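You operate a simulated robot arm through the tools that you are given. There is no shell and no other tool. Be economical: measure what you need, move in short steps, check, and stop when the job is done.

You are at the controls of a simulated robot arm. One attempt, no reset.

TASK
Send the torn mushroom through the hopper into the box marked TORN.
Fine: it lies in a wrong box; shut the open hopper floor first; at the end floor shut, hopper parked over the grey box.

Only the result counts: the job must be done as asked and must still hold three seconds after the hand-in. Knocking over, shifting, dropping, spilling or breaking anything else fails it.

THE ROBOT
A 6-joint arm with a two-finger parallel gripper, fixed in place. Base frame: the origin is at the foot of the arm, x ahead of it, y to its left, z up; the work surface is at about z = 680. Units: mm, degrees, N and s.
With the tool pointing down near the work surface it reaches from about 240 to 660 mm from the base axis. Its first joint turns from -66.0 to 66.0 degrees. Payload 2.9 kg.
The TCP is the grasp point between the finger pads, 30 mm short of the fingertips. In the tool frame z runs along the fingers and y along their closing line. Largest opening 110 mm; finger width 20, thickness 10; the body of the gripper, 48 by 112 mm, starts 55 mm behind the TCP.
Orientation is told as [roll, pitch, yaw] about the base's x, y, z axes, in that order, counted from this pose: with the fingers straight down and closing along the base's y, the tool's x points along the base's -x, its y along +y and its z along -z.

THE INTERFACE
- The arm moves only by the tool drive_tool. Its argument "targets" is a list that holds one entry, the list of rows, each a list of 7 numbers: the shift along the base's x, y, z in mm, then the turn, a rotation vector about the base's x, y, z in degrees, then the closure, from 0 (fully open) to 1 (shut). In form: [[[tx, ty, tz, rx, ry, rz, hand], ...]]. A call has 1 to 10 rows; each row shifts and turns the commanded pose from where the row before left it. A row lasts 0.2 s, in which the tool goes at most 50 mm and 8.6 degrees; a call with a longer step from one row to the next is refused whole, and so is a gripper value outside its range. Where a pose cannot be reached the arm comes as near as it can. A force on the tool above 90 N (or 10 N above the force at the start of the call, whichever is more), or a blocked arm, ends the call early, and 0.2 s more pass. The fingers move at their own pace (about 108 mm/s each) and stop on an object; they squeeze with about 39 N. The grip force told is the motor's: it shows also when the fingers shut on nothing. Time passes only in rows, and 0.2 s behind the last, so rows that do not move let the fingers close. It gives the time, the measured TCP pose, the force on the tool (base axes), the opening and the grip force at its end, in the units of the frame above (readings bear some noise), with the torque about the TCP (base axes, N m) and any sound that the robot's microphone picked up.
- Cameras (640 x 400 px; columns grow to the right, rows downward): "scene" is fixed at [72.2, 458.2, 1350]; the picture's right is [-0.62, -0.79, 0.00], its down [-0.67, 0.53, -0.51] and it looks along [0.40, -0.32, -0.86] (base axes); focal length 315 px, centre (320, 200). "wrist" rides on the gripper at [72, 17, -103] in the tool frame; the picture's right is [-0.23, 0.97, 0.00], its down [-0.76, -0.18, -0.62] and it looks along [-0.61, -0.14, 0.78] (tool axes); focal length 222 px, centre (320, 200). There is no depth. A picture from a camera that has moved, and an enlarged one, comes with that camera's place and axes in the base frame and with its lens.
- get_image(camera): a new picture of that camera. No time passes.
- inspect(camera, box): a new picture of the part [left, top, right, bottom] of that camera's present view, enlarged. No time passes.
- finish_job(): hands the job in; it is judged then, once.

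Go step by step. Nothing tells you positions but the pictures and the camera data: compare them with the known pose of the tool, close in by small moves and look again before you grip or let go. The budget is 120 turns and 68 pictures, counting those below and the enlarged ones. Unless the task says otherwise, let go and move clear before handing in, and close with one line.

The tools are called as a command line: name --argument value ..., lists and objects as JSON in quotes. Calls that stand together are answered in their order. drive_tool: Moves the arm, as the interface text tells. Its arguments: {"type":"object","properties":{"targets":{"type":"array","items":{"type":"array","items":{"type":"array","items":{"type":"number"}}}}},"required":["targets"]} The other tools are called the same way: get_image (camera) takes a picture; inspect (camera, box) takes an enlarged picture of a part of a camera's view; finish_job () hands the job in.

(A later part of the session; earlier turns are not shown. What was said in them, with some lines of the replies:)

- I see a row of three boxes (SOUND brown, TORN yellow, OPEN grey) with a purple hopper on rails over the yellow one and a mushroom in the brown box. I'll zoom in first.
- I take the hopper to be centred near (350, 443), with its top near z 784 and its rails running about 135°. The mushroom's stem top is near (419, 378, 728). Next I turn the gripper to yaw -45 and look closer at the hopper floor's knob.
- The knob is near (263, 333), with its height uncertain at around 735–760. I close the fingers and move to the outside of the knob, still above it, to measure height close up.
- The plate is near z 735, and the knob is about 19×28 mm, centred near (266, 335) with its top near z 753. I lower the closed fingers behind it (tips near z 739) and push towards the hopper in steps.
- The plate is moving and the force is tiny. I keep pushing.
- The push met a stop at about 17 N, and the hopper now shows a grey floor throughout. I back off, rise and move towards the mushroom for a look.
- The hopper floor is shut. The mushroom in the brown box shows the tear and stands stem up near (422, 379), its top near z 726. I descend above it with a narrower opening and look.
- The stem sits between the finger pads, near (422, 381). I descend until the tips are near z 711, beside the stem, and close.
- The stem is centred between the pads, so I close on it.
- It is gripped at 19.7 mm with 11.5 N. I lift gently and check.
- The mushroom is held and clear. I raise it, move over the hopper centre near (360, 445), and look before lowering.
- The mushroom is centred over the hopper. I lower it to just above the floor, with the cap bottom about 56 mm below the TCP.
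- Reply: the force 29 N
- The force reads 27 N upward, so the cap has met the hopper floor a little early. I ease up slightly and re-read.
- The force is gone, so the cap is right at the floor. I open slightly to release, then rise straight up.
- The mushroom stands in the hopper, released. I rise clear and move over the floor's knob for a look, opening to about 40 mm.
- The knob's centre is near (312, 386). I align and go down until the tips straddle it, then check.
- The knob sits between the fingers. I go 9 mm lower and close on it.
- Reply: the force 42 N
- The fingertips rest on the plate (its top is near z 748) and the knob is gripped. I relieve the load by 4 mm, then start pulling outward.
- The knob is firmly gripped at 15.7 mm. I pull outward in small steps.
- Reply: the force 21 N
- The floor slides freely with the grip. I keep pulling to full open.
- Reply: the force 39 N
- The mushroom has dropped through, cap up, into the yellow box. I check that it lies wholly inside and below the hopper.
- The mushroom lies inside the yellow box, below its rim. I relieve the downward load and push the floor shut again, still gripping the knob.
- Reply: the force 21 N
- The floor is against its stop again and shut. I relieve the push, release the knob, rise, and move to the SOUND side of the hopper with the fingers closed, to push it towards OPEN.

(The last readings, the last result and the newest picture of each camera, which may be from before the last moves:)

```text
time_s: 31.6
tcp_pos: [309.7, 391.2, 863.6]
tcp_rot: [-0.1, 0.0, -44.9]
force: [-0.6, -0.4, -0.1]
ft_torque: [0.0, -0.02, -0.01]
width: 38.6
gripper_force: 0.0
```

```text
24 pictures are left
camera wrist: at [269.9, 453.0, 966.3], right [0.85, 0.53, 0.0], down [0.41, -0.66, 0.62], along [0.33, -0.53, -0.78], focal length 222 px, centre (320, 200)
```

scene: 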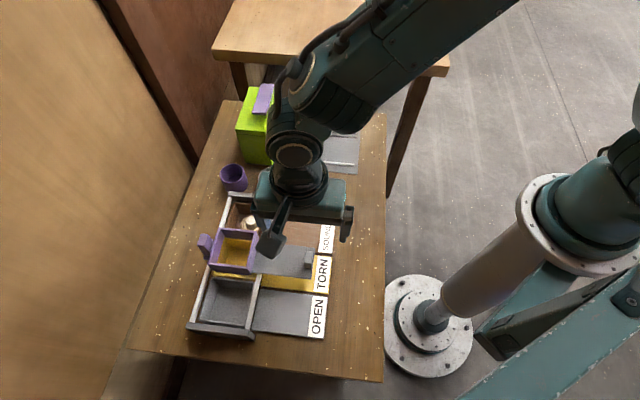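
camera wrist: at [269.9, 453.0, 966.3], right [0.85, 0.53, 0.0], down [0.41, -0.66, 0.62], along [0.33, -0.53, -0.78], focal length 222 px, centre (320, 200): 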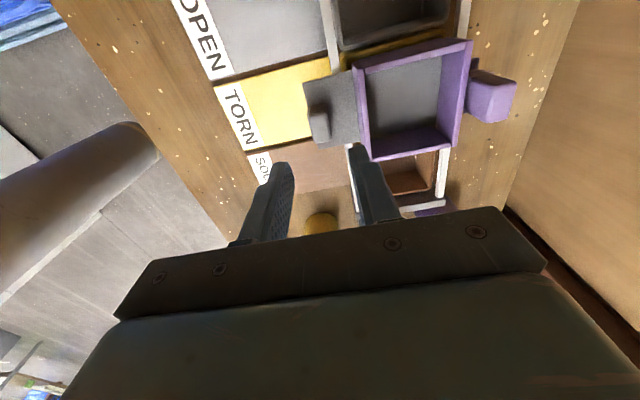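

drive_tool --targets '[[[25, 2, 0, 0, 0, 0, 1], [25, 2, 0, 0, 0, 0, 1], [25, 2, 0, 0, 0, 0, 1], [22, 2, 0, 0, 0, 0, 1], [0, 0, -25, 0, 0, 0, 1], [0, 0, -25, 0, 0, 0, 1], [0, 0, -18, 0, 0, 0, 1], [0, 0, 0, 0, 0, 0, 1]]]'

get_image --camera "wrist"

inspect --camera "scene" --box '[175, 180, 335, 350]'

```text
time_s: 33.4
tcp_pos: [409.8, 401.0, 793.2]
tcp_rot: [0.0, 0.0, -44.9]
force: [-0.3, 1.1, 0.4]
ft_torque: [0.03, 0.0, 0.01]
width: 0.0
gripper_force: 37.3
```

```text
23 pictures are left
camera wrist: at [370.5, 463.7, 897.4], right [0.85, 0.53, 0.0], down [0.41, -0.66, 0.62], along [0.33, -0.53, -0.78], focal length 222 px, centre (320, 200)
```

wrist: 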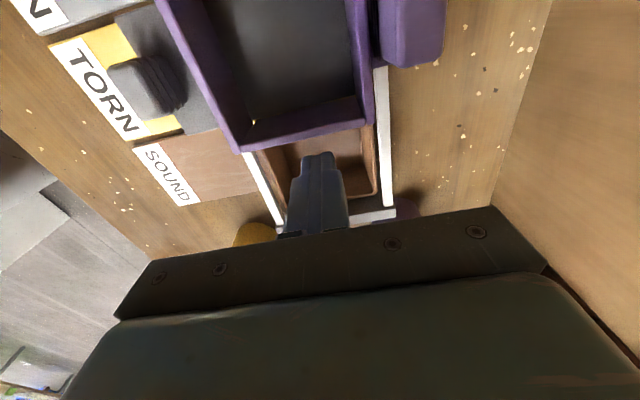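

```text
2.35 times, centred on (255, 265) of scene
camera zoom: at [72.2, 458.2, 1350.0], right [-0.62, -0.79, 0.0], down [-0.67, 0.53, -0.51], along [0.4, -0.32, -0.86], focal length 741 px, centre (473, 47)
```

zoom: 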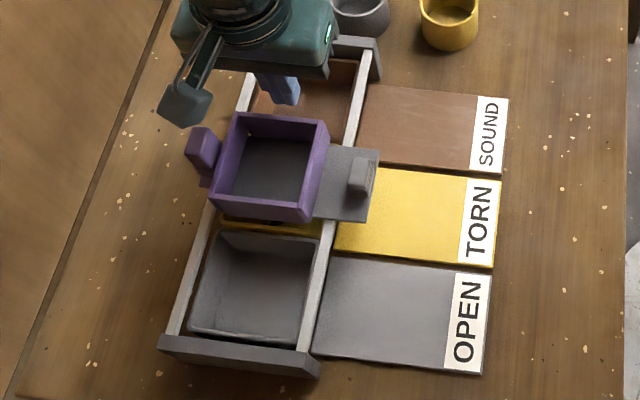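

The fingers stand clear on the SOUND side. I push the hopper along the rails towards OPEN, part way first.

drive_tool --targets '[[[-3, -3, 0, 0, 0, 0, 1], [-5, 5, 0, 0, 0, 0, 1], [-5, 5, 0, 0, 0, 0, 1], [-4, 4, 0, 0, 0, 0, 1], [-4, 4, 0, 0, 0, 0, 1], [-5, 5, 0, 0, 0, 0, 1], [-5, 5, 0, 0, 0, 0, 1], [-5, 5, 0, 0, 0, 0, 1], [0, 0, 0, 0, 0, 0, 1]]]'

inspect --camera "scene" --box '[175, 180, 335, 350]'

```text
time_s: 35.4
tcp_pos: [372.7, 428.5, 794.5]
tcp_rot: [-0.1, 0.0, -45.0]
force: [0.5, 0.5, -0.4]
ft_torque: [0.02, 0.02, -0.02]
width: 0.0
gripper_force: 37.7
```

```text
2.35 times, centred on (255, 265) of scene
camera zoom: at [72.2, 458.2, 1350.0], right [-0.62, -0.79, 0.0], down [-0.67, 0.53, -0.51], along [0.4, -0.32, -0.86], focal length 741 px, centre (473, 47)
```

zoom: 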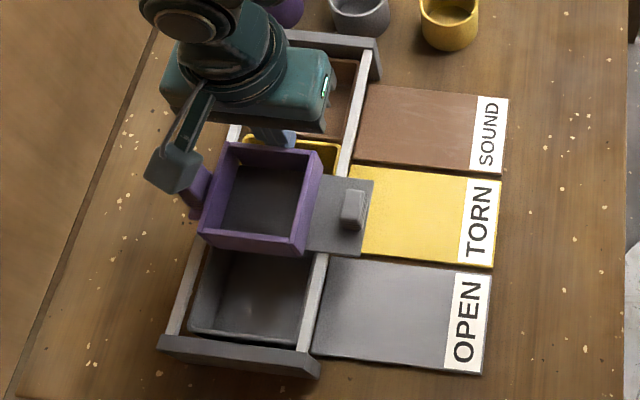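

It slides easily. I push on another 48 mm or so.

drive_tool --targets '[[[-5, 5, 0, 0, 0, 0, 1], [-5, 5, 0, 0, 0, 0, 1], [-5, 5, 0, 0, 0, 0, 1], [-5, 5, 0, 0, 0, 0, 1], [-5, 5, 0, 0, 0, 0, 1], [-5, 5, 0, 0, 0, 0, 1], [-4, 4, 0, 0, 0, 0, 1], [0, 0, 0, 0, 0, 0, 1]]]'

inspect --camera "scene" --box '[175, 200, 335, 360]'

get_image --camera "wrist"

```text
time_s: 37.2
tcp_pos: [339.5, 460.8, 797.2]
tcp_rot: [-0.1, 0.0, -44.9]
force: [1.5, -0.8, -0.1]
ft_torque: [0.02, -0.01, -0.01]
width: 0.3
gripper_force: 38.0
```

```text
2.50 times, centred on (255, 280) of scene
camera zoom: at [72.2, 458.2, 1350.0], right [-0.62, -0.79, 0.0], down [-0.67, 0.53, -0.51], along [0.4, -0.32, -0.86], focal length 788 px, centre (482, 0)
```

zoom: 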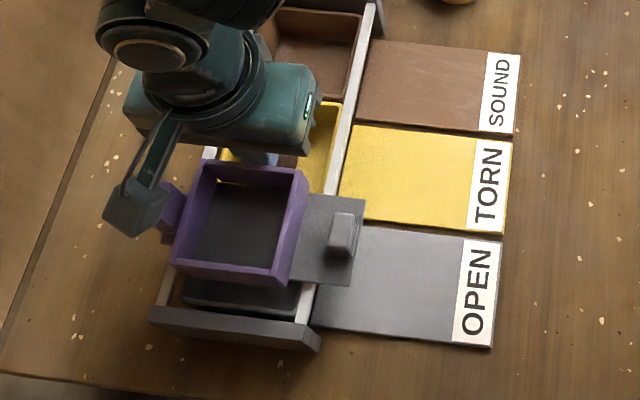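

```text
19 pictures are left
camera wrist: at [299.7, 523.7, 900.5], right [0.85, 0.53, 0.0], down [0.41, -0.66, 0.62], along [0.33, -0.53, -0.78], focal length 222 px, centre (320, 200)
```

wrist: 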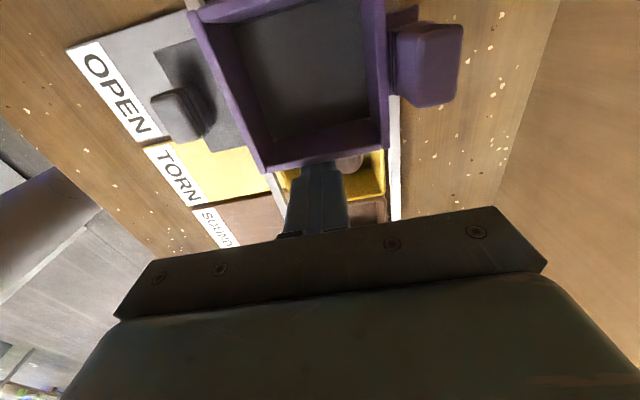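

About 10 mm remains to the grey box's centre. I nudge on in small steps.

drive_tool --targets '[[[-2, 2, 0, 0, 0, 0, 1], [-2, 2, 0, 0, 0, 0, 1], [-2, 2, 0, 0, 0, 0, 1], [0, 0, 0, 0, 0, 0, 1]]]'

inspect --camera "scene" --box '[175, 200, 335, 360]'

```text
time_s: 38.2
tcp_pos: [332.6, 467.4, 797.1]
tcp_rot: [0.0, 0.0, -44.9]
force: [0.5, -0.4, -1.0]
ft_torque: [0.0, -0.05, 0.0]
width: 0.0
gripper_force: 37.1
```

```text
2.50 times, centred on (255, 280) of scene
camera zoom: at [72.2, 458.2, 1350.0], right [-0.62, -0.79, 0.0], down [-0.67, 0.53, -0.51], along [0.4, -0.32, -0.86], focal length 788 px, centre (482, 0)
```

zoom: 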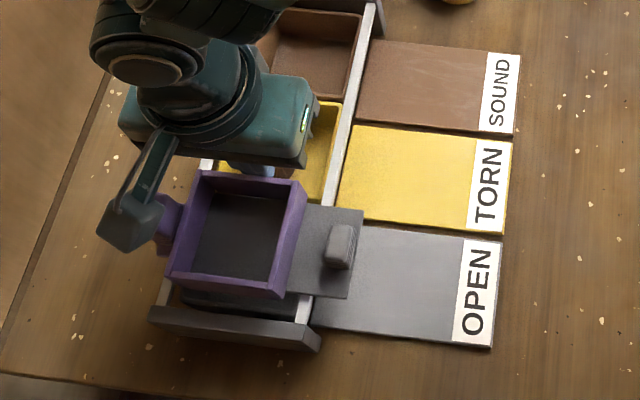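

The hopper is nearly centred over grey. I push 2.5 mm more, back away, rise clear, and verify.

drive_tool --targets '[[[-1.8, 1.8, 0, 0, 0, 0, 1], [0, 0, 0, 0, 0, 0, 1], [5, -5, 0, 0, 0, 0, 1], [3, -3, 10, 0, 0, 0, 1], [0, 0, 40, 0, 0, 0, 1], [0, 0, 40, 0, 0, 0, 1], [0, -40, 20, 0, 0, 0, 1], [0, -45, 0, 0, 0, 0, 1], [0, -45, 0, 0, 0, 0, 1], [0, 0, 0, 0, 0, 0, 1]]]'

get_image --camera "wrist"

inspect --camera "scene" --box '[175, 180, 345, 350]'

```text
time_s: 40.4
tcp_pos: [340.1, 330.3, 906.1]
tcp_rot: [-0.1, 0.0, -44.9]
force: [1.0, -0.5, 1.1]
ft_torque: [0.03, 0.01, -0.04]
width: 0.0
gripper_force: 37.7
```

```text
17 pictures are left
camera wrist: at [299.9, 393.3, 1009.9], right [0.85, 0.53, 0.0], down [0.41, -0.66, 0.62], along [0.33, -0.53, -0.78], focal length 222 px, centre (320, 200)
```

wrist: 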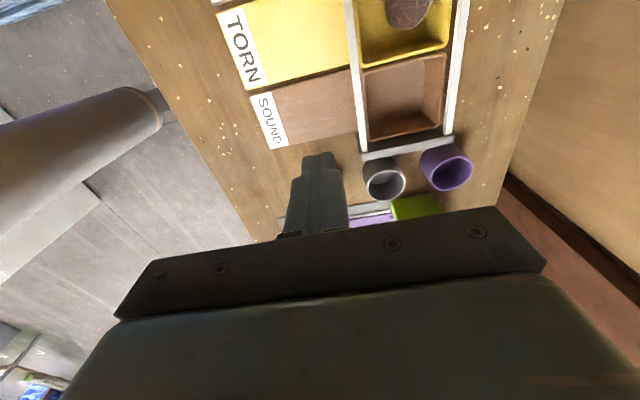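

```text
2.35 times, centred on (260, 265) of scene
camera zoom: at [72.2, 458.2, 1350.0], right [-0.62, -0.79, 0.0], down [-0.67, 0.53, -0.51], along [0.4, -0.32, -0.86], focal length 741 px, centre (461, 47)
```

zoom: 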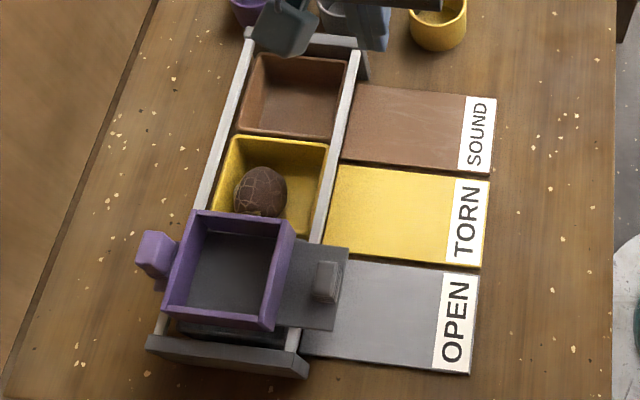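

The mushroom is in the yellow box and the hopper is over grey. I take one last close look at the hopper floor and the torn box.

inspect --camera "scene" --box '[205, 255, 285, 335]'

drive_tool --targets '[[[-20, 40, 10, 0, 0, 0, 0.5], [-20, 40, 10, 0, 0, 0, 0.5], [-20, 40, 0, 0, 0, 0, 0.5], [0, 0, 0, 0, 0, 0, 0.5]]]'

get_image --camera "wrist"

```text
5.00 times, centred on (245, 295) of scene
camera zoom: at [72.2, 458.2, 1350.0], right [-0.62, -0.79, 0.0], down [-0.67, 0.53, -0.51], along [0.4, -0.32, -0.86], focal length 1575 px, centre (695, -275)
```

zoom: 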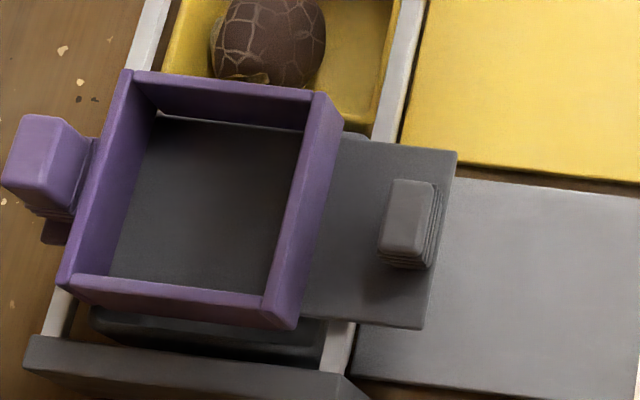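

```text
time_s: 41.4
tcp_pos: [278.4, 451.3, 929.6]
tcp_rot: [-0.1, -0.1, -45.0]
force: [0.4, 0.0, 0.1]
ft_torque: [0.0, 0.01, 0.02]
width: 54.9
gripper_force: 0.0
```

```text
14 pictures are left
camera wrist: at [238.8, 513.9, 1033.8], right [0.85, 0.53, 0.0], down [0.41, -0.66, 0.62], along [0.33, -0.53, -0.78], focal length 222 px, centre (320, 200)
```

wrist: 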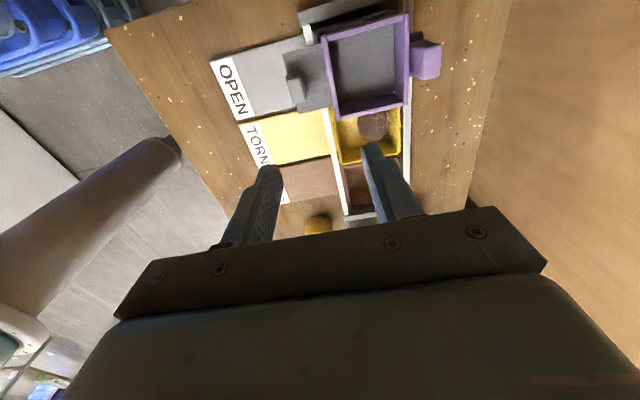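

The torn mushroom lies in the yellow TORN box. The hopper floor is shut, the hopper stands over the grey box, and the arm is clear, so I hand in.

finish_job

```text
The job is handed in.
```

The torn mushroom went through the hopper into the TORN box; the hopper floor is shut, and the hopper is parked over the grey box to within a few millimetres by camera estimate.
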